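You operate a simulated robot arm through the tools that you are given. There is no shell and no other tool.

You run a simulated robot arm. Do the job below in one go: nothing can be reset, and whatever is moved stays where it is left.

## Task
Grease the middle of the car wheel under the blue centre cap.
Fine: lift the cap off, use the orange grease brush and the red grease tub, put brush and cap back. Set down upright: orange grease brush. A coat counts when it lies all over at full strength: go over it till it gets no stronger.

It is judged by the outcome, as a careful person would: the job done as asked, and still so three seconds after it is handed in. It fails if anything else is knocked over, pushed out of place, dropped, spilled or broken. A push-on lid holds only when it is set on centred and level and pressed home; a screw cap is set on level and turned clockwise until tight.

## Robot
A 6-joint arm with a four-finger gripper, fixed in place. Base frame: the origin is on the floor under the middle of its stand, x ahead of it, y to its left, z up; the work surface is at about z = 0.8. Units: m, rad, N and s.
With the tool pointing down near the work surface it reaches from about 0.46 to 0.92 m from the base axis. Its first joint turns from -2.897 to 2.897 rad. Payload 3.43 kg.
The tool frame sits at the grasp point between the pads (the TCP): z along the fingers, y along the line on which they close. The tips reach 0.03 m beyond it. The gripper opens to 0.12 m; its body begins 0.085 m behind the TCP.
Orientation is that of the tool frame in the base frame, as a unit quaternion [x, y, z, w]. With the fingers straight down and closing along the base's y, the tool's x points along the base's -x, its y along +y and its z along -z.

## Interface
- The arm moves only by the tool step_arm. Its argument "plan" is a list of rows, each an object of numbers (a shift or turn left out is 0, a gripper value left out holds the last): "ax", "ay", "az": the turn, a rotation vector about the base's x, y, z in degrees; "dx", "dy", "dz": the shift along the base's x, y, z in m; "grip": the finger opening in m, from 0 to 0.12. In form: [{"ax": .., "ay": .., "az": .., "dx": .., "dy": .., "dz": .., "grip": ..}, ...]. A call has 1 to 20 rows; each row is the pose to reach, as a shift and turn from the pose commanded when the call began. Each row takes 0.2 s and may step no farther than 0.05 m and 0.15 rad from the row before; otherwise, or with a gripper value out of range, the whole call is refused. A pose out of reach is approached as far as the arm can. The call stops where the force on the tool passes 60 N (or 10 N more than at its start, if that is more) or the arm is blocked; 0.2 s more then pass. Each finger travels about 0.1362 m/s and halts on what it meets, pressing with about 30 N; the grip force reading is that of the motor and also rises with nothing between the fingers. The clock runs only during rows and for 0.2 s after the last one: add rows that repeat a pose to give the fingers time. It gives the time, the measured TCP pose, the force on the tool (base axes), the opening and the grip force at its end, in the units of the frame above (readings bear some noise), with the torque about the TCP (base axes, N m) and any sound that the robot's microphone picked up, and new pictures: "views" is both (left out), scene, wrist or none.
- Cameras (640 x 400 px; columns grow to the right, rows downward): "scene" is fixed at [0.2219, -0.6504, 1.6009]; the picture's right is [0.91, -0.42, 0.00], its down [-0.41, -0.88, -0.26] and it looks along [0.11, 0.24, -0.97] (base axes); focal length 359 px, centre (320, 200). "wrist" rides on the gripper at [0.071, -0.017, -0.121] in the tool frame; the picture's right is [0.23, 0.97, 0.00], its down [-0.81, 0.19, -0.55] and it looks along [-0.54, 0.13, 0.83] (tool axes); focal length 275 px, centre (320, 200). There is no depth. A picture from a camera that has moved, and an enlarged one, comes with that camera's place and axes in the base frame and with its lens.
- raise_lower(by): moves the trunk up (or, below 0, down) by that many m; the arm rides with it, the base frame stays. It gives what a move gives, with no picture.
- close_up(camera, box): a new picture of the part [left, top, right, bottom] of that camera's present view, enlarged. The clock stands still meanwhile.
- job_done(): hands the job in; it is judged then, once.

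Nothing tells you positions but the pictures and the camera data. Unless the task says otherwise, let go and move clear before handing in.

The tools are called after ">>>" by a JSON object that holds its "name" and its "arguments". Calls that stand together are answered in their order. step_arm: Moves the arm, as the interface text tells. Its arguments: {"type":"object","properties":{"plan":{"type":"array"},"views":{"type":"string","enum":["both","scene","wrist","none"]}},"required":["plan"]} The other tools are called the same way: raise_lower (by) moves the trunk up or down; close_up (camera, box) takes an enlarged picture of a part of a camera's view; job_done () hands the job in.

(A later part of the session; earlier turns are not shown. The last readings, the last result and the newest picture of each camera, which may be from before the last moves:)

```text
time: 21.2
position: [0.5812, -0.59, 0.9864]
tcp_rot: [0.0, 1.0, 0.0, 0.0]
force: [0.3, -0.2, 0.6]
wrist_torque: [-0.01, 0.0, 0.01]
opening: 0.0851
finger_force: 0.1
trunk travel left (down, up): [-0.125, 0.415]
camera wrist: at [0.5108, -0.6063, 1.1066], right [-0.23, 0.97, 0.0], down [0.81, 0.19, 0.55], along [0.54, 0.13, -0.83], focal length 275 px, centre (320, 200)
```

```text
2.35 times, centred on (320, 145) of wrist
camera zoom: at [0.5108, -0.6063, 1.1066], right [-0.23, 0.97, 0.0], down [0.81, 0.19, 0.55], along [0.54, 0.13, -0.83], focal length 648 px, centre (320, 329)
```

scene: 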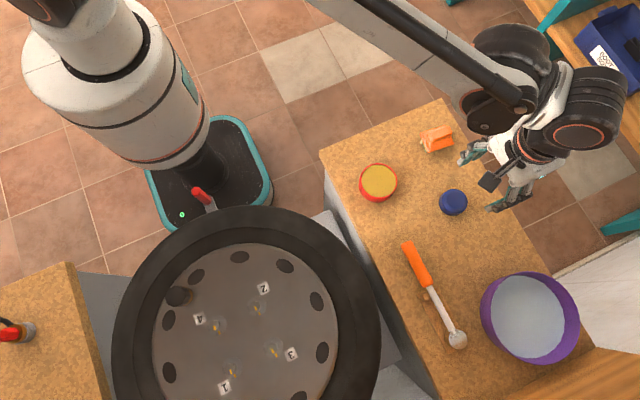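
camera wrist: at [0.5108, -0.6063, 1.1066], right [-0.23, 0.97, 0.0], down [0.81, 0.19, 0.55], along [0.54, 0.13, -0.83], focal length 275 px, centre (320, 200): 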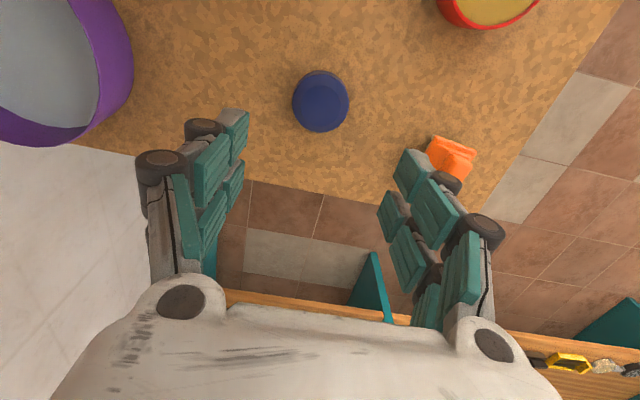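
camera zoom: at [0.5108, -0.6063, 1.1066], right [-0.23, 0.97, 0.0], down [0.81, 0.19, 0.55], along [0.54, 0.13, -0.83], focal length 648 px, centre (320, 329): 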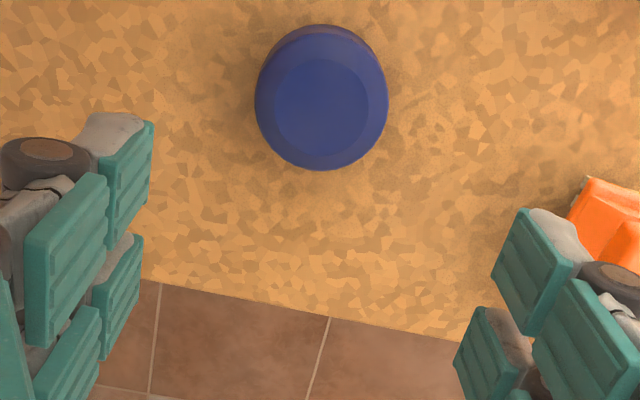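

The cap stands upright on the table at (0.581, -0.590). Next I'll go over the brush at (0.619, -0.440), turn -5.5° to match its handle, and check alignment.

>>> {"name": "step_arm", "arguments": {"plan": [{"dx": 0.01, "dy": 0.04, "az": -2, "grip": 0.06}, {"dx": 0.02, "dy": 0.08, "az": -4, "grip": 0.06}, {"dx": 0.03, "dy": 0.12, "az": -5.5, "grip": 0.06}, {"dx": 0.038, "dy": 0.15, "az": -5.5, "dz": -0.03, "grip": 0.06}, {"dx": 0.038, "dy": 0.15, "az": -5.5, "dz": -0.06, "grip": 0.06}, {"dx": 0.038, "dy": 0.15, "az": -5.5, "dz": -0.06, "grip": 0.06}]}}

>>> {"name": "close_up", "arguments": {"camera": "wrist", "box": [220, 60, 420, 230]}}

>>> {"name": "close_up", "arguments": {"camera": "scene", "box": [400, 100, 500, 180]}}

```text
time: 22.6
position: [0.6193, -0.4389, 0.9254]
tcp_rot: [0.048, 0.999, 0.0, 0.001]
force: [-0.2, -0.5, 0.2]
wrist_torque: [0.02, 0.04, 0.01]
opening: 0.0599
finger_force: 0.0
trunk travel left (down, up): [-0.125, 0.415]
camera wrist: at [0.5475, -0.4488, 1.0456], right [-0.14, 0.99, 0.0], down [0.83, 0.11, 0.55], along [0.55, 0.08, -0.83], focal length 275 px, centre (320, 200)
```

scene: 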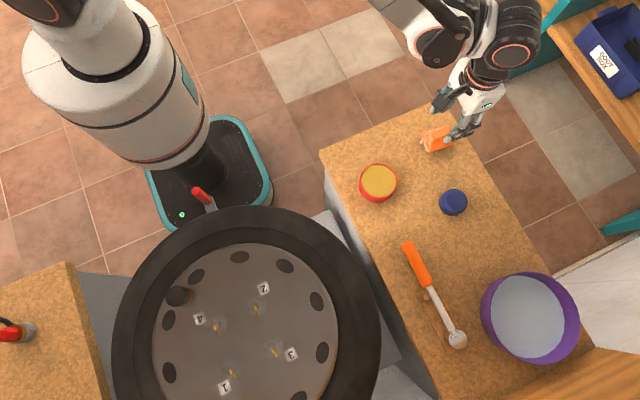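
wrist: 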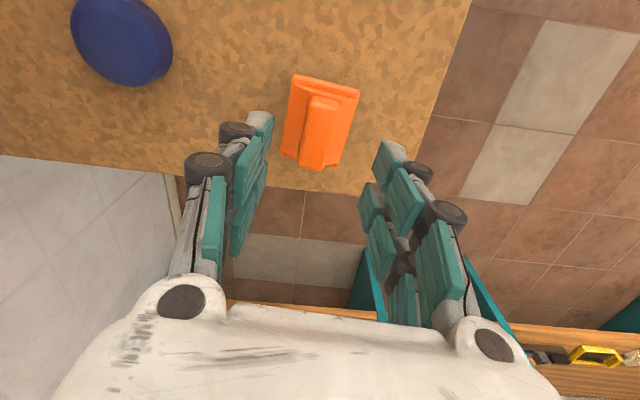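

```text
2.35 times, centred on (320, 145) of wrist
camera zoom: at [0.5475, -0.4488, 1.0456], right [-0.14, 0.99, 0.0], down [0.83, 0.11, 0.55], along [0.55, 0.08, -0.83], focal length 648 px, centre (320, 329)
```

zoom: 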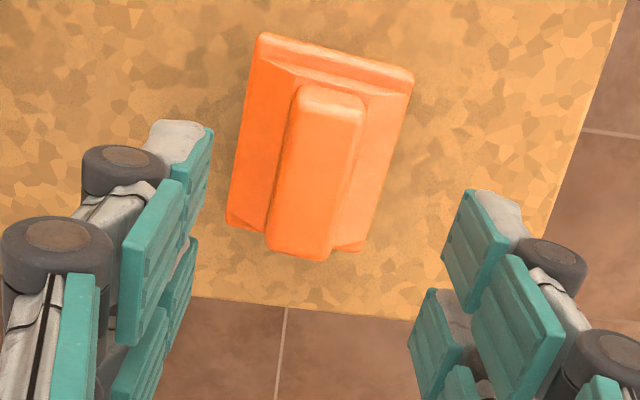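

```text
5.00 times, centred on (450, 140) of scene
camera zoom: at [0.2219, -0.6504, 1.6009], right [0.91, -0.42, 0.0], down [-0.41, -0.88, -0.26], along [0.11, 0.24, -0.97], focal length 1794 px, centre (-330, 500)
```

zoom: 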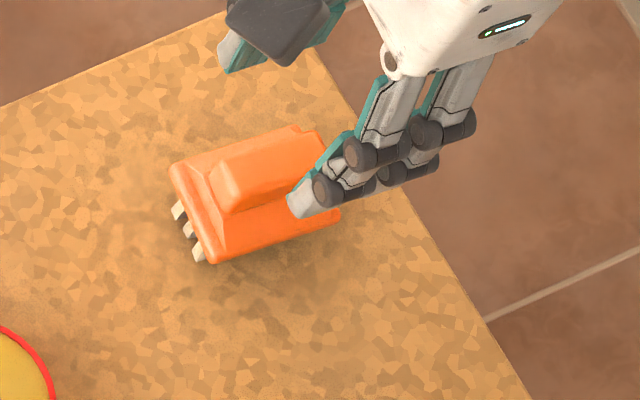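

The handle lines up with the fingers to within about 2 mm in y. I'll correct that, descend and grip the handle.

>>> {"name": "step_arm", "arguments": {"plan": [{"dy": -0.0017, "dz": -0.025}, {"dy": -0.0017, "dz": -0.045}, {"dy": -0.0017, "dz": -0.052}, {"dy": -0.0017, "dz": -0.052, "grip": 0.04}, {"dy": -0.0017, "dz": -0.052, "grip": 0.02}, {"dy": -0.0017, "dz": -0.052, "grip": 0.01}, {"dy": -0.0017, "dz": -0.052, "grip": 0.01}]}}

>>> {"name": "close_up", "arguments": {"camera": "wrist", "box": [220, 60, 420, 230]}}

>>> {"name": "close_up", "arguments": {"camera": "scene", "box": [400, 100, 500, 180]}}

```text
time: 24.2
position: [0.619, -0.4424, 0.8747]
tcp_rot: [0.048, 0.999, 0.0, -0.001]
force: [-0.2, -0.3, -0.3]
wrist_torque: [0.0, -0.01, -0.03]
opening: 0.0214
finger_force: 30.3
trunk travel left (down, up): [-0.125, 0.415]
camera wrist: at [0.5472, -0.4515, 0.9939], right [-0.14, 0.99, 0.0], down [0.83, 0.11, 0.55], along [0.55, 0.08, -0.83], focal length 275 px, centre (320, 200)
```

scene: 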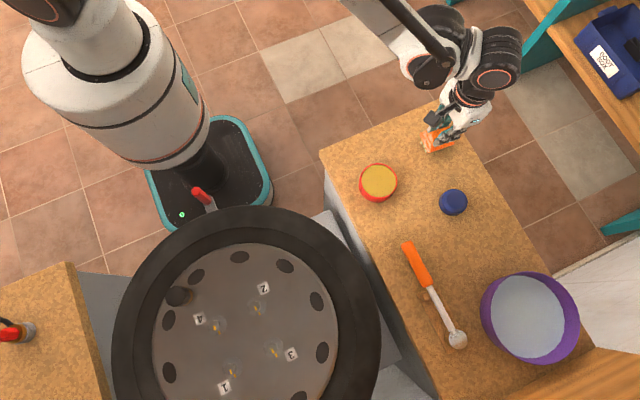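
wrist: 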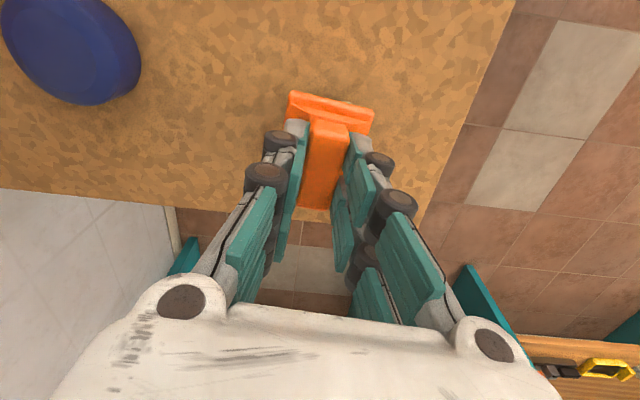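

```text
2.35 times, centred on (320, 145) of wrist
camera zoom: at [0.5472, -0.4515, 0.9939], right [-0.14, 0.99, 0.0], down [0.83, 0.11, 0.55], along [0.55, 0.08, -0.83], focal length 648 px, centre (320, 329)
```

zoom: 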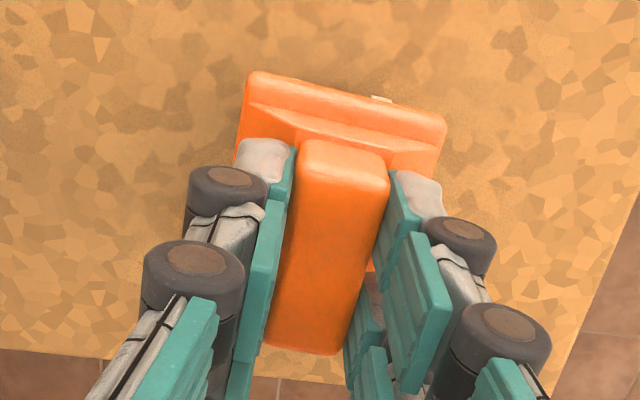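

```text
5.00 times, centred on (450, 140) of scene
camera zoom: at [0.2219, -0.6504, 1.6009], right [0.91, -0.42, 0.0], down [-0.41, -0.88, -0.26], along [0.11, 0.24, -0.97], focal length 1794 px, centre (-330, 500)
```

zoom: 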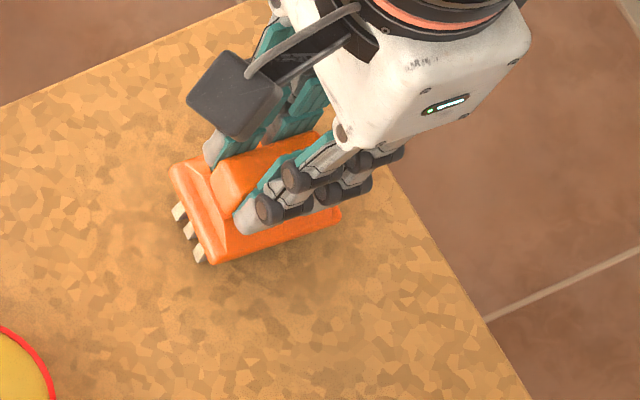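

The brush handle is gripped at 0.0214 m with 30 N; the tuft tips are about 0.0745 below the TCP. I'll lift it and move over the tub at about (0.450, -0.476), where the grease surface is near z 0.825.

>>> {"name": "step_arm", "arguments": {"plan": [{"dz": 0.01}, {"dz": 0.045}, {"dz": 0.08}, {"dz": 0.095}, {"dx": -0.04, "dy": -0.008, "dz": 0.095}, {"dx": -0.08, "dy": -0.016, "dz": 0.095}, {"dx": -0.12, "dy": -0.024, "dz": 0.095}, {"dx": -0.155, "dy": -0.031, "dz": 0.095}, {"dx": -0.169, "dy": -0.034, "dz": 0.095}, {"dx": -0.169, "dy": -0.034, "dz": 0.07}, {"dx": -0.169, "dy": -0.034, "dz": 0.05}, {"dx": -0.169, "dy": -0.034, "dz": 0.05}]}}

>>> {"name": "close_up", "arguments": {"camera": "wrist", "box": [200, 40, 440, 230]}}

>>> {"name": "close_up", "arguments": {"camera": "scene", "box": [330, 140, 430, 220]}}

```text
time: 26.8
position: [0.448, -0.4767, 0.9235]
tcp_rot: [0.048, 0.999, 0.0, 0.0]
force: [0.3, 0.0, 0.0]
wrist_torque: [0.03, 0.01, 0.0]
opening: 0.0214
finger_force: 29.9
trunk travel left (down, up): [-0.125, 0.415]
camera wrist: at [0.3775, -0.4861, 1.0429], right [-0.14, 0.99, 0.0], down [0.83, 0.11, 0.55], along [0.55, 0.08, -0.83], focal length 275 px, centre (320, 200)
```

scene: 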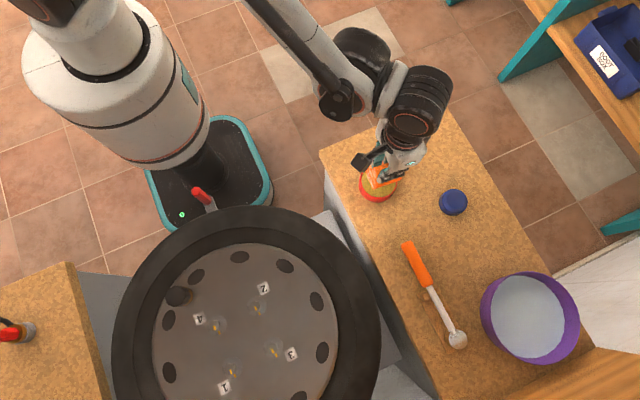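
wrist: 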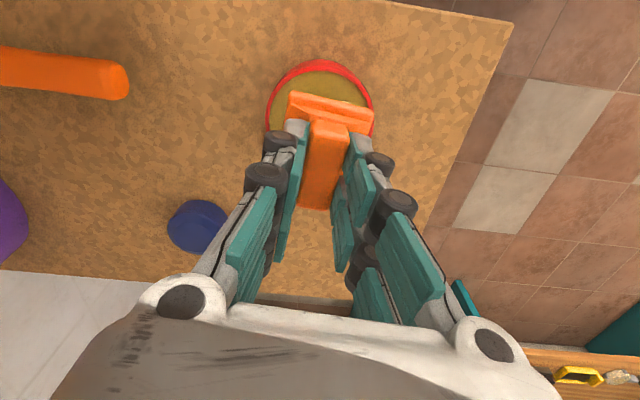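

```text
2.11 times, centred on (320, 135) of wrist
camera zoom: at [0.3775, -0.4861, 1.0429], right [-0.14, 0.99, 0.0], down [0.83, 0.11, 0.55], along [0.55, 0.08, -0.83], focal length 580 px, centre (320, 337)
```

zoom: 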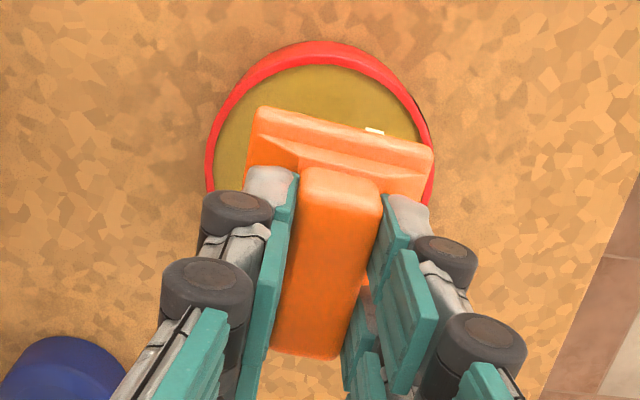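

```text
5.00 times, centred on (380, 180) of scene
camera zoom: at [0.2219, -0.6504, 1.6009], right [0.91, -0.42, 0.0], down [-0.41, -0.88, -0.26], along [0.11, 0.24, -0.97], focal length 1794 px, centre (20, 300)
```

zoom: 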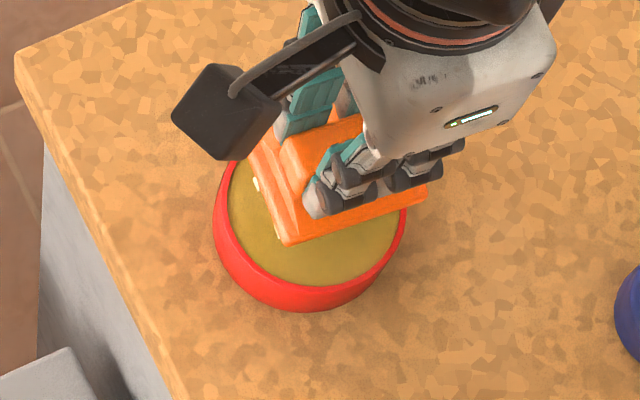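

The brush is centred over the tub to within about 2 mm. I'll lower it slowly into the grease and watch the force.

>>> {"name": "step_arm", "arguments": {"plan": [{"dz": -0.012}, {"dz": -0.02}, {"dz": -0.024}, {"dz": -0.026}], "views": "scene"}}

>>> {"name": "close_up", "arguments": {"camera": "scene", "box": [330, 140, 430, 220]}}

```text
time: 27.8
position: [0.45, -0.4756, 0.9]
tcp_rot: [0.048, 0.999, -0.001, 0.0]
force: [0.1, -2.1, 26.7]
wrist_torque: [-0.08, 0.03, 0.0]
opening: 0.0216
finger_force: 30.2
trunk travel left (down, up): [-0.125, 0.415]
```

scene: 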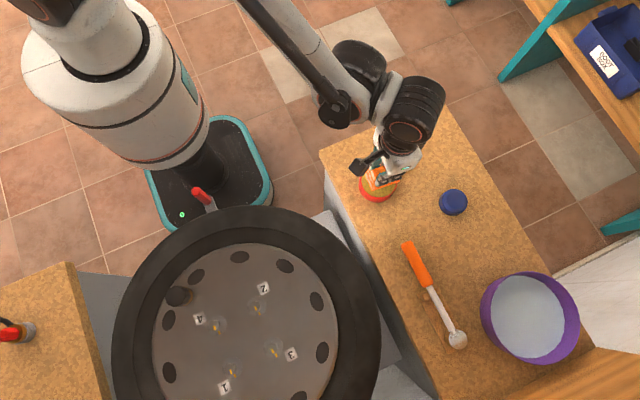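

```text
5.00 times, centred on (380, 180) of scene
camera zoom: at [0.2219, -0.6504, 1.6009], right [0.91, -0.42, 0.0], down [-0.41, -0.88, -0.26], along [0.11, 0.24, -0.97], focal length 1794 px, centre (20, 300)
```

zoom: 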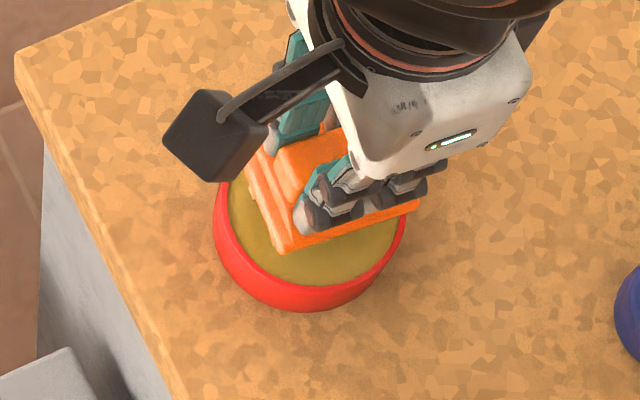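

The tufts meet the grease at TCP z ≈ 0.901, and the force is 27 N. I'll ease off slightly, dwell, and then lift to inspect the bristles.

>>> {"name": "step_arm", "arguments": {"plan": [{"dz": 0.001}, {"dz": 0.001, "dx": 0.003}, {"dz": 0.001, "dx": -0.003}, {"dz": 0.001}, {"dz": 0.001}], "views": "none"}}

>>> {"name": "step_arm", "arguments": {"plan": [{"dz": 0.01}, {"dz": 0.04}, {"dz": 0.08}], "views": "scene"}}

>>> {"name": "close_up", "arguments": {"camera": "scene", "box": [340, 130, 420, 200]}}

```text
time: 29.0
position: [0.4489, -0.477, 0.899]
tcp_rot: [0.048, 0.999, 0.0, 0.0]
force: [-3.3, 0.2, 8.0]
wrist_torque: [0.05, 0.1, 0.02]
opening: 0.0217
finger_force: 30.2
trunk travel left (down, up): [-0.125, 0.415]
```

```text
time: 29.8
position: [0.4504, -0.4754, 0.979]
tcp_rot: [0.048, 0.999, 0.0, 0.0]
force: [0.4, -0.1, -0.9]
wrist_torque: [0.0, 0.03, -0.01]
opening: 0.0218
finger_force: 29.7
trunk travel left (down, up): [-0.125, 0.415]
```

scene: 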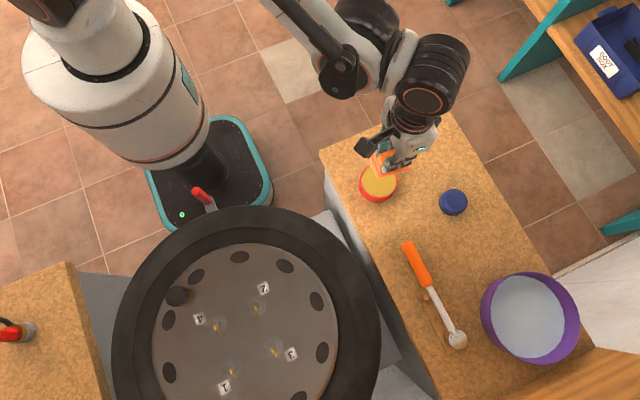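

```text
5.71 times, centred on (380, 165) of scene
camera zoom: at [0.2219, -0.6504, 1.6009], right [0.91, -0.42, 0.0], down [-0.41, -0.88, -0.26], along [0.11, 0.24, -0.97], focal length 2050 px, centre (-23, 400)
```

zoom: 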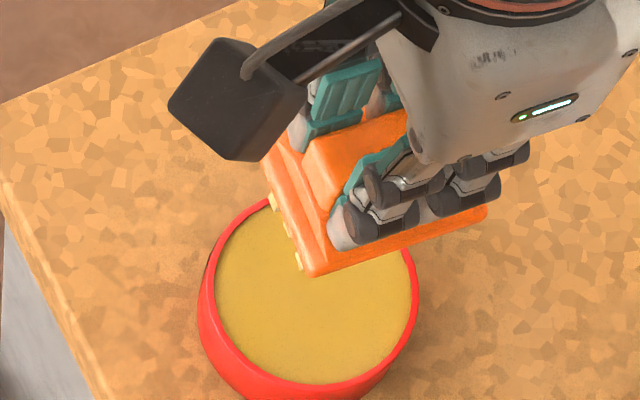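

The tufts now look yellow, so they are loaded. I'll carry the brush over the middle of the wheel and square its yaw.

>>> {"name": "step_arm", "arguments": {"plan": [{"dz": 0.02}, {"dx": -0.04, "dy": -0.0179, "dz": 0.02}, {"dx": -0.08, "dy": -0.0358, "dz": 0.02}, {"dx": -0.12, "dy": -0.0537, "dz": 0.02}, {"dx": -0.16, "dy": -0.0716, "dz": 0.02, "az": 2}, {"dx": -0.2, "dy": -0.0895, "dz": 0.02, "az": 3}, {"dx": -0.24, "dy": -0.1074, "dz": 0.02, "az": 4}, {"dx": -0.28, "dy": -0.1253, "dz": 0.02, "az": 5.5}, {"dx": -0.32, "dy": -0.1432, "dz": 0.02, "az": 5.5}, {"dx": -0.36, "dy": -0.1611, "dz": 0.02, "az": 5.5}, {"dx": -0.401, "dy": -0.1793, "dz": 0.02, "az": 5.5}, {"dx": -0.401, "dy": -0.1793, "dz": -0.02, "az": 5.5}, {"dx": -0.401, "dy": -0.1793, "dz": -0.05, "az": 5.5}, {"dx": -0.401, "dy": -0.1793, "dz": -0.05, "az": 5.5}]}}

>>> {"name": "close_up", "arguments": {"camera": "wrist", "box": [180, 40, 460, 230]}}

>>> {"name": "close_up", "arguments": {"camera": "scene", "box": [180, 280, 300, 380]}}

```text
time: 32.8
position: [0.0482, -0.6554, 0.9288]
tcp_rot: [-0.001, 1.0, -0.001, 0.0]
force: [-0.5, 0.6, -0.6]
wrist_torque: [0.01, 0.01, -0.02]
opening: 0.0215
finger_force: 30.4
trunk travel left (down, up): [-0.125, 0.415]
camera wrist: at [-0.0221, -0.6718, 1.0484], right [-0.23, 0.97, 0.0], down [0.81, 0.19, 0.55], along [0.54, 0.13, -0.83], focal length 275 px, centre (320, 200)
```

scene: 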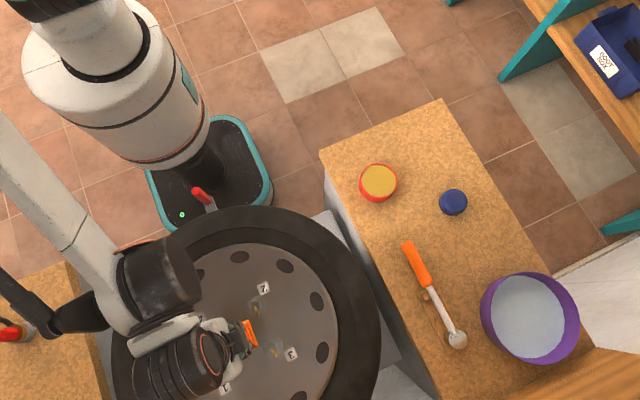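
wrist: 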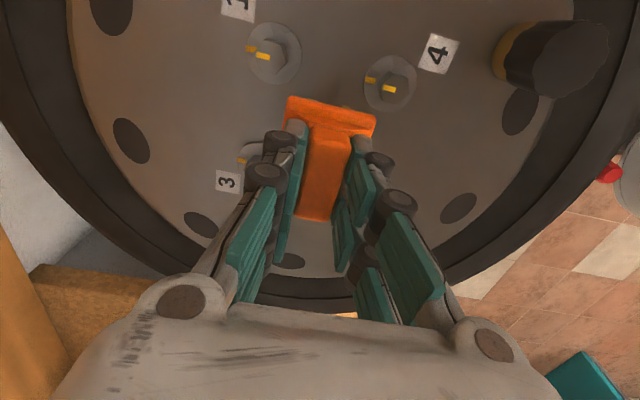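

```text
2.11 times, centred on (320, 135) of wrist
camera zoom: at [-0.0221, -0.6718, 1.0484], right [-0.23, 0.97, 0.0], down [0.81, 0.19, 0.55], along [0.54, 0.13, -0.83], focal length 580 px, centre (320, 337)
```

zoom: 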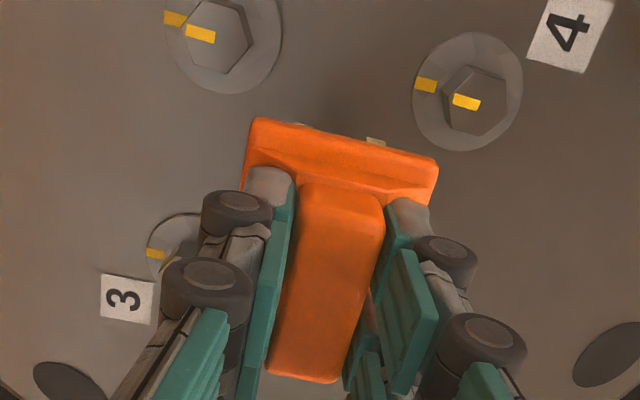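

```text
4.00 times, centred on (240, 330) of scene
camera zoom: at [0.2219, -0.6504, 1.6009], right [0.91, -0.42, 0.0], down [-0.41, -0.88, -0.26], along [0.11, 0.24, -0.97], focal length 1435 px, centre (640, -320)
```

zoom: 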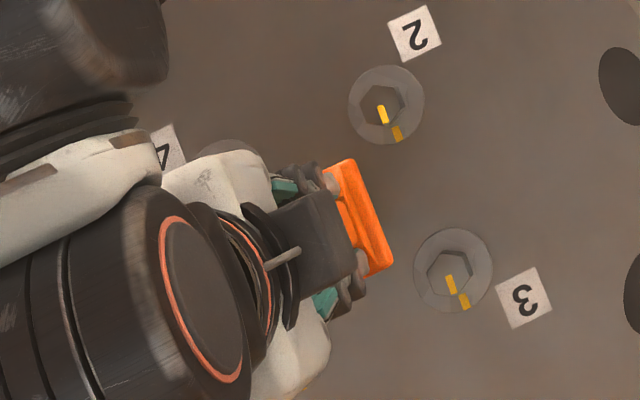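

>>> {"name": "step_arm", "arguments": {"plan": [{"dz": -0.015}, {"dz": -0.022}, {"dz": -0.0245}, {"dz": -0.0255}], "views": "none"}}

```text
time: 33.8
position: [0.0482, -0.6545, 0.903]
tcp_rot: [0.0, 1.0, 0.0, -0.001]
force: [0.6, -0.6, -1.4]
wrist_torque: [-0.04, -0.01, -0.01]
opening: 0.0215
finger_force: 29.9
trunk travel left (down, up): [-0.125, 0.415]
```

>>> {"name": "step_arm", "arguments": {"plan": [{"dz": -0.001}, {"dz": -0.0015}, {"dz": -0.0015}], "views": "none"}}

```text
time: 34.6
position: [0.0484, -0.655, 0.9024]
tcp_rot: [0.0, 1.0, 0.0, 0.0]
force: [-0.2, 0.3, -0.4]
wrist_torque: [0.0, 0.01, -0.01]
opening: 0.0216
finger_force: 30.1
trunk travel left (down, up): [-0.125, 0.415]
```

>>> {"name": "step_arm", "arguments": {"plan": [{"dz": -0.001}, {"dz": -0.0015}, {"dz": -0.0015}], "views": "none"}}

```text
time: 35.4
position: [0.0477, -0.6554, 0.9012]
tcp_rot: [0.0, 1.0, 0.0, 0.0]
force: [-0.5, 0.4, -0.5]
wrist_torque: [0.03, -0.03, 0.01]
opening: 0.0217
finger_force: 29.6
trunk travel left (down, up): [-0.125, 0.415]
```

>>> {"name": "step_arm", "arguments": {"plan": [{"dz": -0.001}, {"dz": -0.0015}, {"dz": -0.0015}], "views": "none"}}

>>> {"name": "step_arm", "arguments": {"plan": [{"dz": -0.0005}, {"dz": -0.001}, {"dz": -0.001}], "views": "wrist"}}

>>> {"name": "close_up", "arguments": {"camera": "wrist", "box": [240, 60, 420, 180]}}

```text
time: 36.2
position: [0.0478, -0.6556, 0.8984]
tcp_rot: [0.0, 1.0, 0.0, -0.001]
force: [0.4, 0.5, -1.1]
wrist_torque: [0.03, -0.01, 0.04]
opening: 0.0216
finger_force: 29.8
trunk travel left (down, up): [-0.125, 0.415]
```

```text
time: 37.0
position: [0.0484, -0.6549, 0.8977]
tcp_rot: [0.001, 1.0, 0.0, 0.0]
force: [-0.9, 0.1, -1.7]
wrist_torque: [-0.03, -0.01, 0.0]
opening: 0.0214
finger_force: 29.7
trunk travel left (down, up): [-0.125, 0.415]
camera wrist: at [-0.0217, -0.6715, 1.017], right [-0.23, 0.97, 0.0], down [0.81, 0.19, 0.55], along [0.54, 0.13, -0.83], focal length 275 px, centre (320, 200)
```

wrist: 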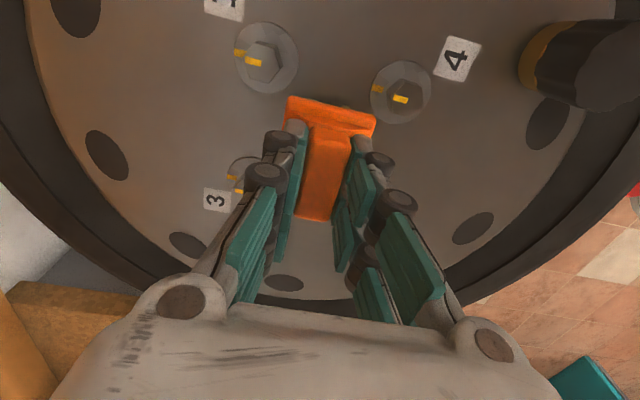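

```text
3.33 times, centred on (330, 120) of wrist
camera zoom: at [-0.0217, -0.6715, 1.017], right [-0.23, 0.97, 0.0], down [0.81, 0.19, 0.55], along [0.54, 0.13, -0.83], focal length 918 px, centre (287, 467)
```

zoom: 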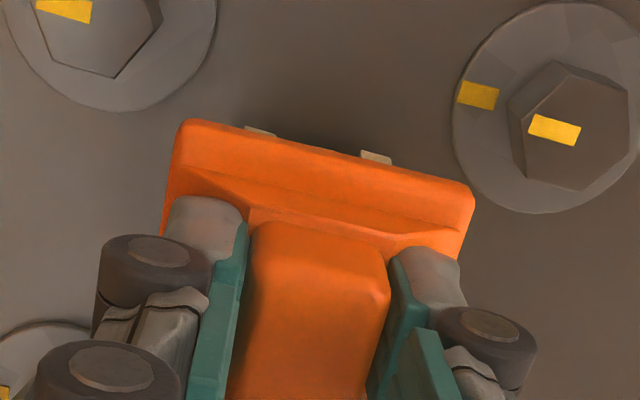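

There's no contact yet. The brush seems to have slid up a few millimetres in the grip during the dip. I'll keep lowering gently.

>>> {"name": "step_arm", "arguments": {"plan": [{"dz": -0.0007}, {"dz": -0.0014}, {"dz": -0.0014}], "views": "none"}}

>>> {"name": "step_arm", "arguments": {"plan": [{"dz": -0.0007}, {"dz": -0.001}, {"dz": -0.001}], "views": "none"}}

>>> {"name": "step_arm", "arguments": {"plan": [{"dz": -0.0007}, {"dz": -0.001}, {"dz": -0.001}], "views": "none"}}

```text
time: 37.8
position: [0.0487, -0.6546, 0.8961]
tcp_rot: [0.0, 1.0, 0.0, 0.0]
force: [-0.3, 0.0, -1.2]
wrist_torque: [0.0, -0.01, 0.0]
opening: 0.0214
finger_force: 30.4
trunk travel left (down, up): [-0.125, 0.415]
```

```text
time: 38.6
position: [0.0485, -0.6552, 0.8964]
tcp_rot: [0.0, 1.0, 0.0, 0.0]
force: [0.6, -1.1, -1.2]
wrist_torque: [0.01, 0.0, -0.01]
opening: 0.0217
finger_force: 30.2
trunk travel left (down, up): [-0.125, 0.415]
```

```text
time: 39.4
position: [0.0499, -0.6557, 0.8955]
tcp_rot: [0.0, 1.0, 0.0, 0.0]
force: [0.2, -1.2, -1.4]
wrist_torque: [-0.03, 0.01, 0.02]
opening: 0.0217
finger_force: 30.1
trunk travel left (down, up): [-0.125, 0.415]
```

>>> {"name": "close_up", "arguments": {"camera": "scene", "box": [215, 300, 285, 360]}}

>>> {"name": "close_up", "arguments": {"camera": "wrist", "box": [260, 70, 400, 170]}}

```text
6.67 times, centred on (250, 330) of scene
camera zoom: at [0.2219, -0.6504, 1.6009], right [0.91, -0.42, 0.0], down [-0.41, -0.88, -0.26], along [0.11, 0.24, -0.97], focal length 2392 px, centre (787, -667)
```

zoom: 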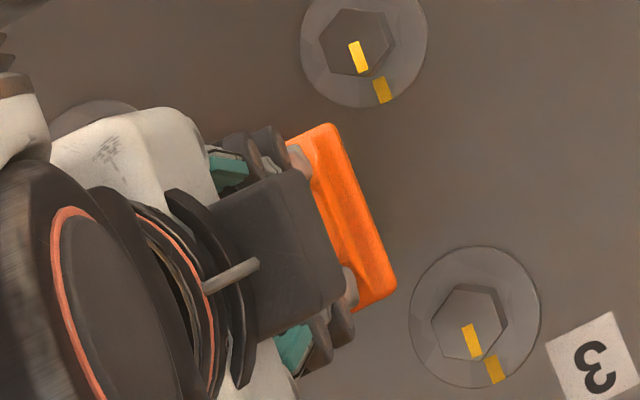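

```text
4.00 times, centred on (330, 120) of wrist
camera zoom: at [-0.0216, -0.6718, 1.014], right [-0.23, 0.97, 0.0], down [0.81, 0.19, 0.55], along [0.54, 0.13, -0.83], focal length 1101 px, centre (280, 520)
```

zoom: 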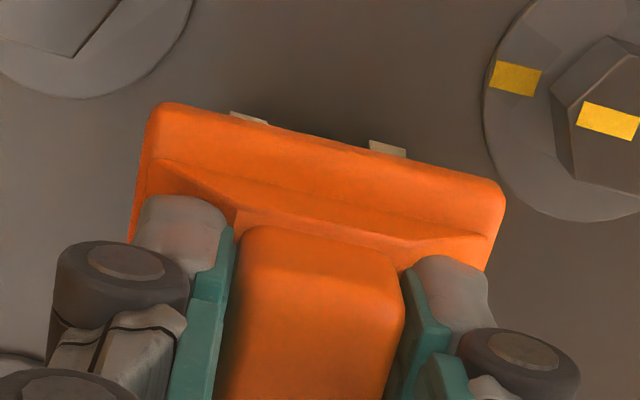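

>>> {"name": "step_arm", "arguments": {"plan": [{"dz": -0.0007}, {"dz": -0.0014}, {"dz": -0.0014}], "views": "none"}}

>>> {"name": "step_arm", "arguments": {"plan": [{"dz": -0.0007}, {"dz": -0.001}, {"dz": -0.001}], "views": "none"}}

>>> {"name": "step_arm", "arguments": {"plan": [{"dz": -0.0007}, {"dz": -0.001}, {"dz": -0.001}], "views": "none"}}

```text
time: 40.2
position: [0.0488, -0.6557, 0.8932]
tcp_rot: [0.0, 1.0, 0.0, 0.0]
force: [-0.4, 0.5, -1.1]
wrist_torque: [0.01, 0.0, 0.0]
opening: 0.0214
finger_force: 29.9
trunk travel left (down, up): [-0.125, 0.415]
```

```text
time: 41.0
position: [0.0485, -0.6546, 0.8922]
tcp_rot: [0.0, 1.0, 0.0, 0.0]
force: [-0.6, -0.3, -0.6]
wrist_torque: [0.01, 0.02, 0.02]
opening: 0.0218
finger_force: 29.2
trunk travel left (down, up): [-0.125, 0.415]
```

```text
time: 41.8
position: [0.0479, -0.6542, 0.891]
tcp_rot: [0.0, 1.0, 0.0, 0.0]
force: [-0.7, -4.1, 9.0]
wrist_torque: [-0.14, -0.17, -0.03]
opening: 0.0214
finger_force: 29.9
trunk travel left (down, up): [-0.125, 0.415]
```

Contact at TCP z ≈ 0.8915 with about 9 N. I'll now brush back and forth over the disc, staying clear of the bolt washers.

>>> {"name": "step_arm", "arguments": {"plan": [{"dx": 0, "dy": 0.006}, {"dx": 0, "dy": 0.013}, {"dx": 0.004, "dy": 0.013}, {"dx": 0.004, "dy": 0.006}, {"dx": 0.004, "dy": 0}, {"dx": 0.004, "dy": -0.006}, {"dx": 0.004, "dy": -0.013}, {"dx": 0, "dy": -0.013}, {"dx": 0, "dy": -0.006}, {"dx": 0, "dy": 0}, {"dx": 0, "dy": 0.006}, {"dx": 0, "dy": 0.013}, {"dx": -0.004, "dy": 0.013}, {"dx": -0.004, "dy": 0.006}, {"dx": -0.004, "dy": 0}, {"dx": -0.004, "dy": -0.006}, {"dx": -0.004, "dy": -0.013}, {"dx": 0, "dy": -0.013}, {"dx": 0, "dy": -0.006}, {"dx": 0, "dy": 0}], "views": "wrist"}}

>>> {"name": "close_up", "arguments": {"camera": "wrist", "box": [230, 50, 430, 180]}}

```text
time: 46.0
position: [0.0484, -0.6553, 0.8909]
tcp_rot: [0.0, 1.0, 0.0, 0.0]
force: [-0.4, -0.3, -1.2]
wrist_torque: [-0.02, 0.0, -0.02]
opening: 0.0218
finger_force: 30.3
trunk travel left (down, up): [-0.125, 0.415]
camera wrist: at [-0.022, -0.6717, 1.0109], right [-0.23, 0.97, 0.0], down [0.81, 0.19, 0.55], along [0.54, 0.13, -0.83], focal length 275 px, centre (320, 200)
```

wrist: 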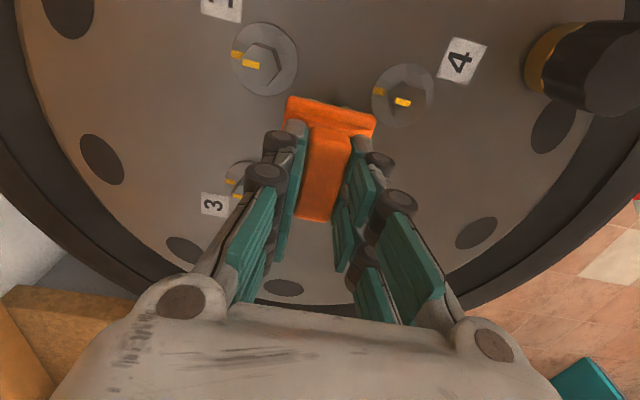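

```text
3.08 times, centred on (330, 115) of wrist
camera zoom: at [-0.022, -0.6717, 1.0109], right [-0.23, 0.97, 0.0], down [0.81, 0.19, 0.55], along [0.54, 0.13, -0.83], focal length 847 px, centre (289, 462)
```

zoom: 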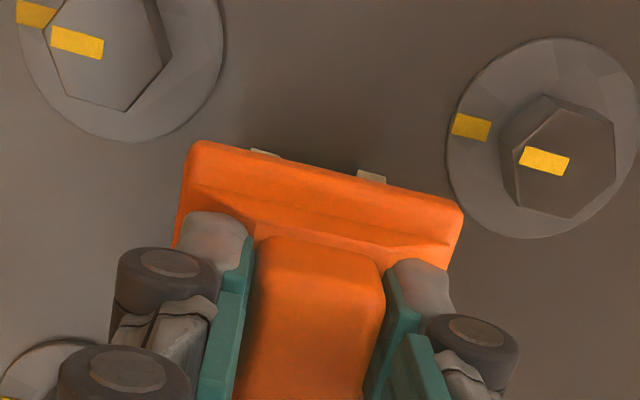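

Contact has been lost again at the same height. I'll lift off and look at the surface and the bristles before continuing.

>>> {"name": "step_arm", "arguments": {"plan": [{"dz": 0.03}, {"dz": 0.07}, {"dz": 0.1}, {"dz": 0.1, "dy": 0.04}, {"dz": 0.1, "dy": 0.08}, {"dz": 0.1, "dy": 0.12}, {"dz": 0.1, "dy": 0.12}]}}

>>> {"name": "close_up", "arguments": {"camera": "scene", "box": [195, 290, 305, 380]}}

>>> {"name": "close_up", "arguments": {"camera": "wrist", "box": [60, 0, 420, 220]}}

```text
time: 47.6
position: [0.0486, -0.5346, 0.9906]
tcp_rot: [0.0, 1.0, 0.0, 0.001]
force: [0.8, -0.7, -0.2]
wrist_torque: [0.0, -0.01, -0.01]
opening: 0.0215
finger_force: 29.8
trunk travel left (down, up): [-0.125, 0.415]
camera wrist: at [-0.0215, -0.5512, 1.1109], right [-0.23, 0.97, 0.0], down [0.81, 0.19, 0.55], along [0.54, 0.13, -0.83], focal length 275 px, centre (320, 200)
```

scene: 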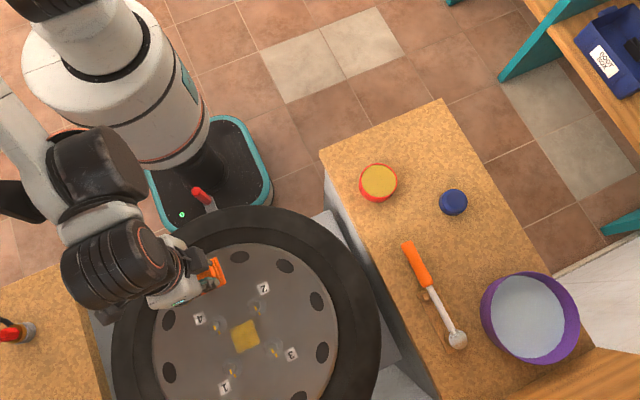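
wrist: 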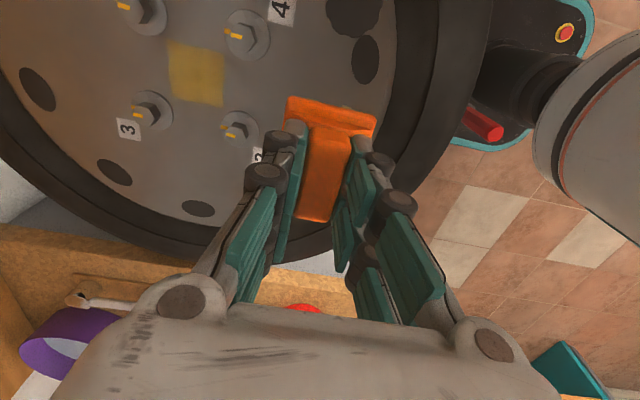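

```text
4.44 times, centred on (250, 335) of scene
camera zoom: at [0.2219, -0.6504, 1.6009], right [0.91, -0.42, 0.0], down [-0.41, -0.88, -0.26], along [0.11, 0.24, -0.97], focal length 1595 px, centre (631, -400)
```

zoom: 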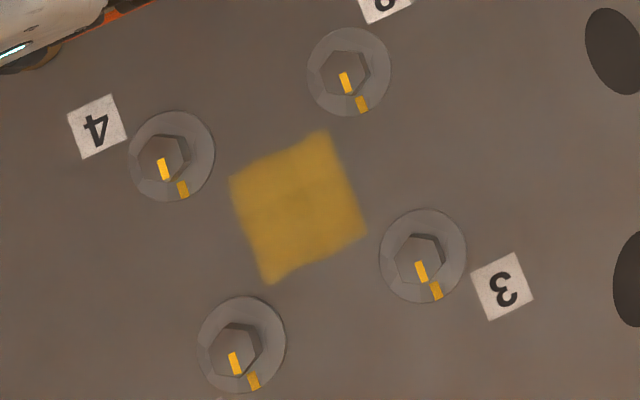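

```text
1.78 times, centred on (240, 110) of wrist
camera zoom: at [-0.0215, -0.5512, 1.1109], right [-0.23, 0.97, 0.0], down [0.81, 0.19, 0.55], along [0.54, 0.13, -0.83], focal length 489 px, centre (462, 360)
```

zoom: 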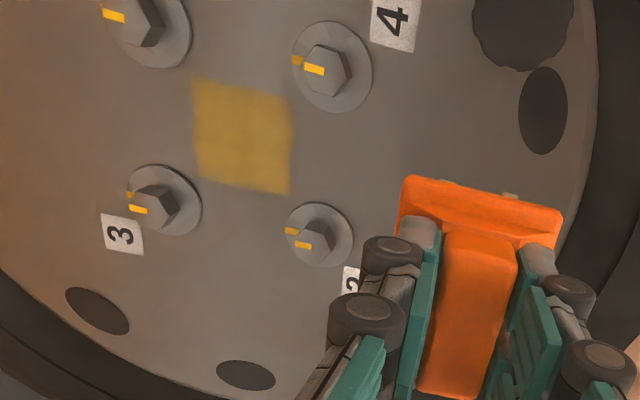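

The strokes left a square yellow patch centred between the bolts, but it looks uneven. I'll look closer at its strength and at the bristles.

>>> {"name": "close_up", "arguments": {"camera": "scene", "box": [225, 315, 270, 355]}}

>>> {"name": "close_up", "arguments": {"camera": "wrist", "box": [150, 20, 250, 120]}}

>>> {"name": "close_up", "arguments": {"camera": "scene", "box": [180, 240, 250, 310]}}

```text
10.00 times, centred on (248, 335) of scene
camera zoom: at [0.2219, -0.6504, 1.6009], right [0.91, -0.42, 0.0], down [-0.41, -0.88, -0.26], along [0.11, 0.24, -0.97], focal length 3588 px, centre (1045, -1150)
```

zoom: 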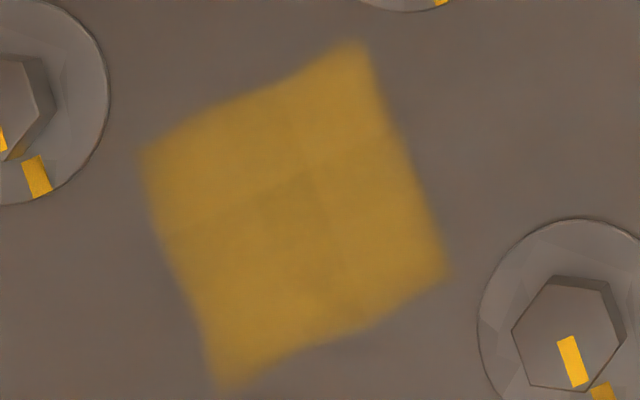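

```text
4.00 times, centred on (200, 70) of wrist
camera zoom: at [-0.0215, -0.5512, 1.1109], right [-0.23, 0.97, 0.0], down [0.81, 0.19, 0.55], along [0.54, 0.13, -0.83], focal length 1101 px, centre (800, 720)
```

zoom: 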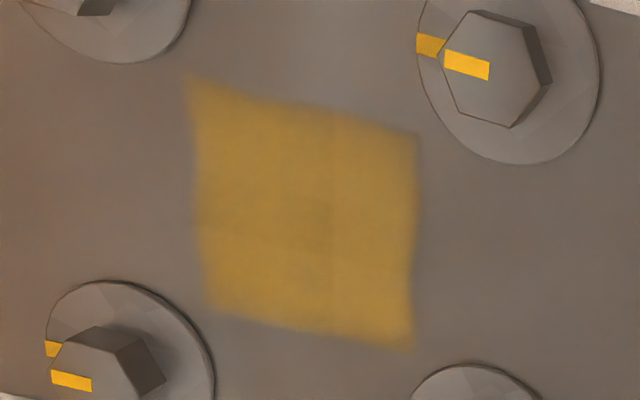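

```text
5.71 times, centred on (215, 275) of scene
camera zoom: at [0.2219, -0.6504, 1.6009], right [0.91, -0.42, 0.0], down [-0.41, -0.88, -0.26], along [0.11, 0.24, -0.97], focal length 2050 px, centre (920, -229)
```

zoom: 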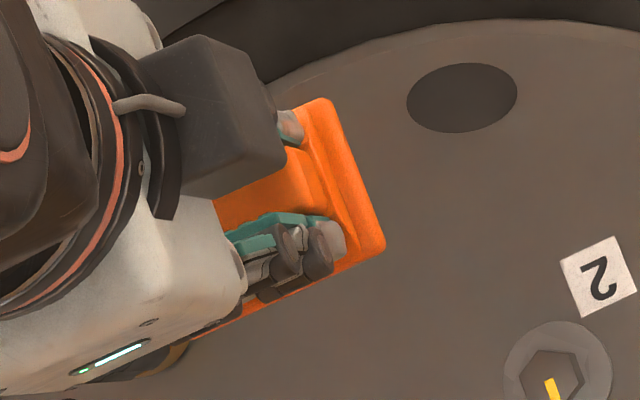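

The patch is about 0.05 m square and its strength still varies. I'll reload the brush at the tub, then go over it again with wider coverage.

>>> {"name": "step_arm", "arguments": {"plan": [{"dx": 0.0446, "dy": 0.0066}, {"dx": 0.0891, "dy": 0.0132}, {"dx": 0.1337, "dy": 0.0198}, {"dx": 0.1782, "dy": 0.0264}, {"dx": 0.2228, "dy": 0.033}, {"dx": 0.2673, "dy": 0.0395}, {"dx": 0.3119, "dy": 0.0461}, {"dx": 0.3564, "dy": 0.0527}, {"dx": 0.4, "dy": 0.0585}, {"dx": 0.4, "dy": 0.0585, "dz": -0.04}, {"dx": 0.4, "dy": 0.0585, "dz": -0.08}, {"dx": 0.4, "dy": 0.0585, "dz": -0.094}, {"dx": 0.4, "dy": 0.0585, "dz": -0.097}, {"dx": 0.4, "dy": 0.0585, "dz": -0.097}]}}

>>> {"name": "close_up", "arguments": {"camera": "wrist", "box": [200, 40, 440, 230]}}

>>> {"name": "close_up", "arguments": {"camera": "scene", "box": [225, 315, 270, 355]}}

```text
time: 50.6
position: [0.448, -0.476, 0.8964]
tcp_rot: [0.001, 1.0, -0.001, 0.0]
force: [2.9, -4.5, 33.9]
wrist_torque: [-0.18, -0.08, 0.03]
opening: 0.0215
finger_force: 30.4
trunk travel left (down, up): [-0.125, 0.415]
camera wrist: at [0.3768, -0.4924, 1.0151], right [-0.23, 0.97, 0.0], down [0.81, 0.19, 0.55], along [0.54, 0.13, -0.83], focal length 275 px, centre (320, 200)
```

scene: 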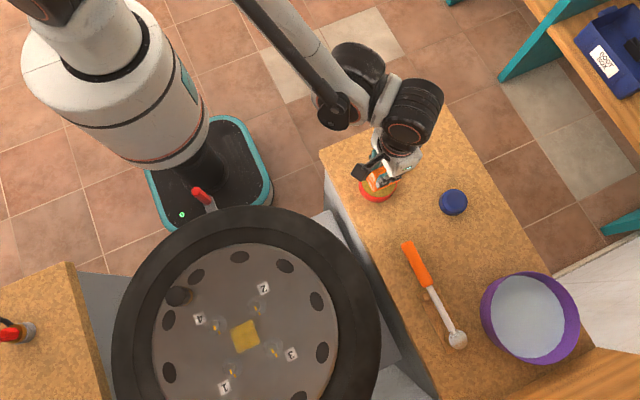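
wrist: 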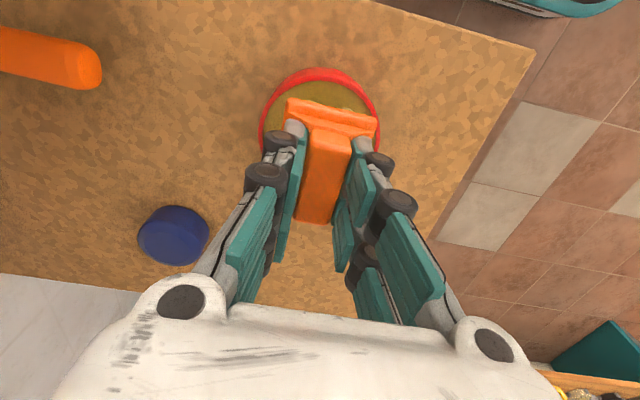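

```text
2.11 times, centred on (320, 135) of wrist
camera zoom: at [0.3768, -0.4924, 1.0151], right [-0.23, 0.97, 0.0], down [0.81, 0.19, 0.55], along [0.54, 0.13, -0.83], focal length 580 px, centre (320, 337)
```

zoom: 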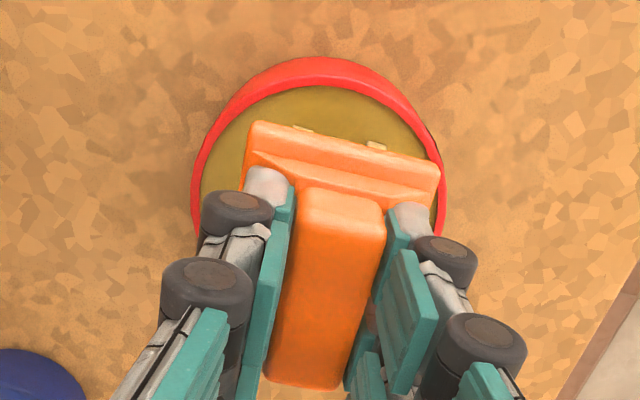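

```text
10.00 times, centred on (248, 335) of scene
camera zoom: at [0.2219, -0.6504, 1.6009], right [0.91, -0.42, 0.0], down [-0.41, -0.88, -0.26], along [0.11, 0.24, -0.97], focal length 3588 px, centre (1045, -1150)
```

zoom: 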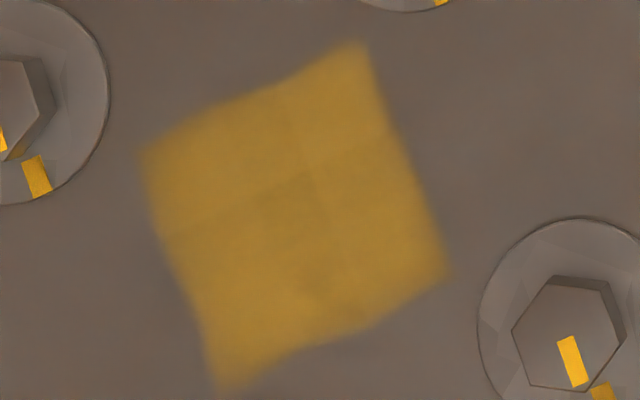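

Contact in the tub came a little high at 34 N. I'll ease off, dwell with a small wiggle, and lift.

>>> {"name": "step_arm", "arguments": {"plan": [{"dz": 0.0015}, {"dz": 0.0015, "dx": 0.003}, {"dz": 0.0015, "dx": -0.003}, {"dz": 0.0015, "dy": 0.003}, {"dz": 0.0015, "dy": -0.003}, {"dz": 0.0015}], "views": "none"}}

>>> {"name": "step_arm", "arguments": {"plan": [{"dz": 0.02}, {"dz": 0.06}, {"dz": 0.09}], "views": "both"}}

>>> {"name": "close_up", "arguments": {"camera": "scene", "box": [340, 130, 420, 200]}}

>>> {"name": "close_up", "arguments": {"camera": "wrist", "box": [200, 40, 440, 230]}}

```text
time: 52.0
position: [0.4483, -0.4769, 0.8949]
tcp_rot: [0.001, 1.0, 0.0, 0.0]
force: [0.7, -3.2, 6.4]
wrist_torque: [-0.13, -0.08, -0.01]
opening: 0.0214
finger_force: 29.8
trunk travel left (down, up): [-0.125, 0.415]
```

```text
time: 52.8
position: [0.4486, -0.4756, 0.9851]
tcp_rot: [0.001, 1.0, 0.0, 0.0]
force: [0.5, -0.3, -0.4]
wrist_torque: [-0.03, 0.03, 0.0]
opening: 0.0217
finger_force: 30.0
trunk travel left (down, up): [-0.125, 0.415]
camera wrist: at [0.3788, -0.4933, 1.1048], right [-0.23, 0.97, 0.0], down [0.81, 0.19, 0.55], along [0.54, 0.13, -0.83], focal length 275 px, centre (320, 200)
```

scene: 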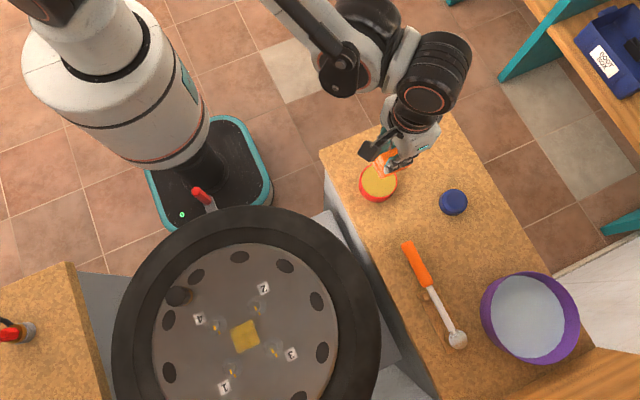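
wrist: 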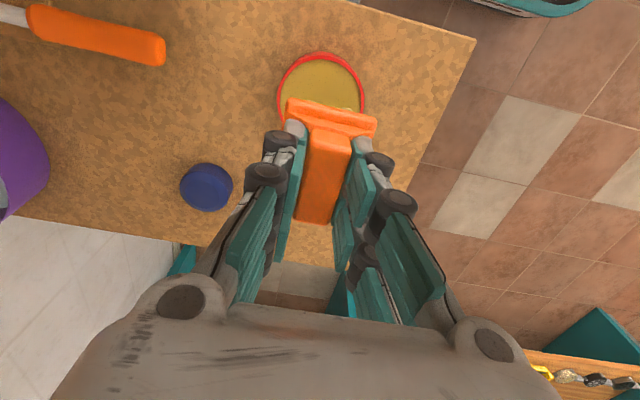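

```text
5.71 times, centred on (380, 165) of scene
camera zoom: at [0.2219, -0.6504, 1.6009], right [0.91, -0.42, 0.0], down [-0.41, -0.88, -0.26], along [0.11, 0.24, -0.97], focal length 2050 px, centre (-23, 400)
```

zoom: 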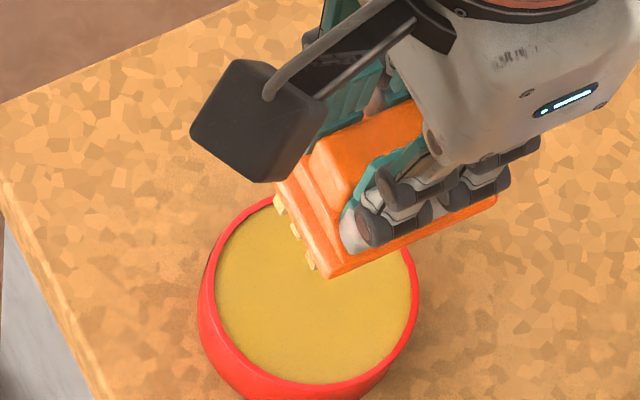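

```text
2.11 times, centred on (320, 135) of wrist
camera zoom: at [0.3788, -0.4933, 1.1048], right [-0.23, 0.97, 0.0], down [0.81, 0.19, 0.55], along [0.54, 0.13, -0.83], focal length 580 px, centre (320, 337)
```

zoom: 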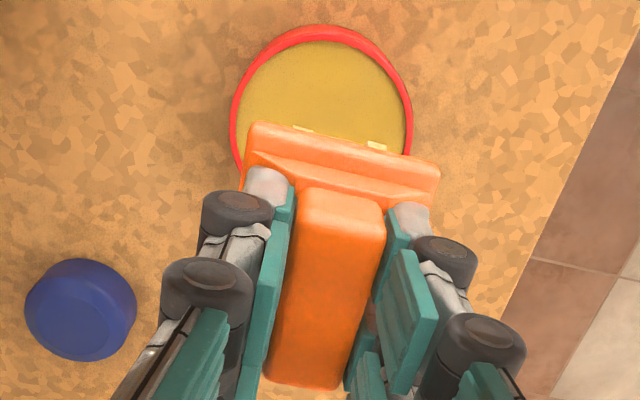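

The brush is reloaded. I'll go back over the wheel and down to just above contact.

>>> {"name": "step_arm", "arguments": {"plan": [{"dz": 0.01, "dx": -0.04, "dy": -0.0179}, {"dz": 0.01, "dx": -0.08, "dy": -0.0357}, {"dz": 0.01, "dx": -0.12, "dy": -0.0536}, {"dz": 0.01, "dx": -0.16, "dy": -0.0714}, {"dz": 0.01, "dx": -0.2, "dy": -0.0893}, {"dz": 0.01, "dx": -0.24, "dy": -0.1071}, {"dz": 0.01, "dx": -0.28, "dy": -0.125}, {"dz": 0.01, "dx": -0.32, "dy": -0.1428}, {"dz": 0.01, "dx": -0.36, "dy": -0.1607}, {"dz": 0.01, "dx": -0.4, "dy": -0.1785}, {"dx": -0.4, "dy": -0.1785, "dz": -0.03}, {"dx": -0.4, "dy": -0.1785, "dz": -0.07}, {"dx": -0.4, "dy": -0.1785, "dz": -0.088}, {"dx": -0.4, "dy": -0.1785, "dz": -0.092}, {"dx": -0.4, "dy": -0.1785, "dz": -0.093}], "views": "none"}}

>>> {"name": "step_arm", "arguments": {"plan": [{"dz": -0.0007}, {"dz": -0.0014}, {"dz": -0.0014}], "views": "none"}}

>>> {"name": "step_arm", "arguments": {"plan": [{"dz": -0.0007}, {"dz": -0.001}, {"dz": -0.001}], "views": "none"}}

```text
time: 56.0
position: [0.0489, -0.6547, 0.8923]
tcp_rot: [0.0, 1.0, 0.0, 0.0]
force: [-0.4, 0.3, -0.8]
wrist_torque: [-0.03, 0.01, -0.01]
opening: 0.0211
finger_force: 29.9
trunk travel left (down, up): [-0.125, 0.415]
```

```text
time: 56.8
position: [0.0493, -0.6536, 0.8893]
tcp_rot: [0.0, 1.0, 0.0, -0.001]
force: [-0.3, -0.2, -0.5]
wrist_torque: [0.01, 0.0, 0.0]
opening: 0.0212
finger_force: 30.2
trunk travel left (down, up): [-0.125, 0.415]
```

```text
time: 57.6
position: [0.0489, -0.6545, 0.8902]
tcp_rot: [0.0, 1.0, 0.0, 0.001]
force: [0.7, -0.6, -0.8]
wrist_torque: [0.0, -0.02, -0.01]
opening: 0.0216
finger_force: 29.6
trunk travel left (down, up): [-0.125, 0.415]
```

>>> {"name": "step_arm", "arguments": {"plan": [{"dz": -0.0007}, {"dz": -0.001}, {"dz": -0.001}], "views": "none"}}

>>> {"name": "step_arm", "arguments": {"plan": [{"dz": -0.0005}, {"dz": -0.0008}, {"dz": -0.0008}], "views": "none"}}

>>> {"name": "step_arm", "arguments": {"plan": [{"dz": -0.0005}, {"dz": -0.0008}, {"dz": -0.0008}], "views": "none"}}

```text
time: 58.4
position: [0.0481, -0.6547, 0.8892]
tcp_rot: [0.0, 1.0, 0.0, 0.0]
force: [-0.2, 0.1, 0.0]
wrist_torque: [0.01, -0.01, 0.0]
opening: 0.0212
finger_force: 29.9
trunk travel left (down, up): [-0.125, 0.415]
```

```text
time: 59.2
position: [0.0484, -0.6543, 0.8882]
tcp_rot: [0.0, 1.0, -0.001, 0.0]
force: [0.1, -0.6, -0.7]
wrist_torque: [-0.01, -0.01, -0.03]
opening: 0.0217
finger_force: 30.1
trunk travel left (down, up): [-0.125, 0.415]
```

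```text
time: 60.0
position: [0.0482, -0.6548, 0.8896]
tcp_rot: [0.0, 1.0, 0.0, 0.0]
force: [0.4, -3.6, 8.8]
wrist_torque: [-0.18, -0.09, -0.01]
opening: 0.0217
finger_force: 29.6
trunk travel left (down, up): [-0.125, 0.415]
```

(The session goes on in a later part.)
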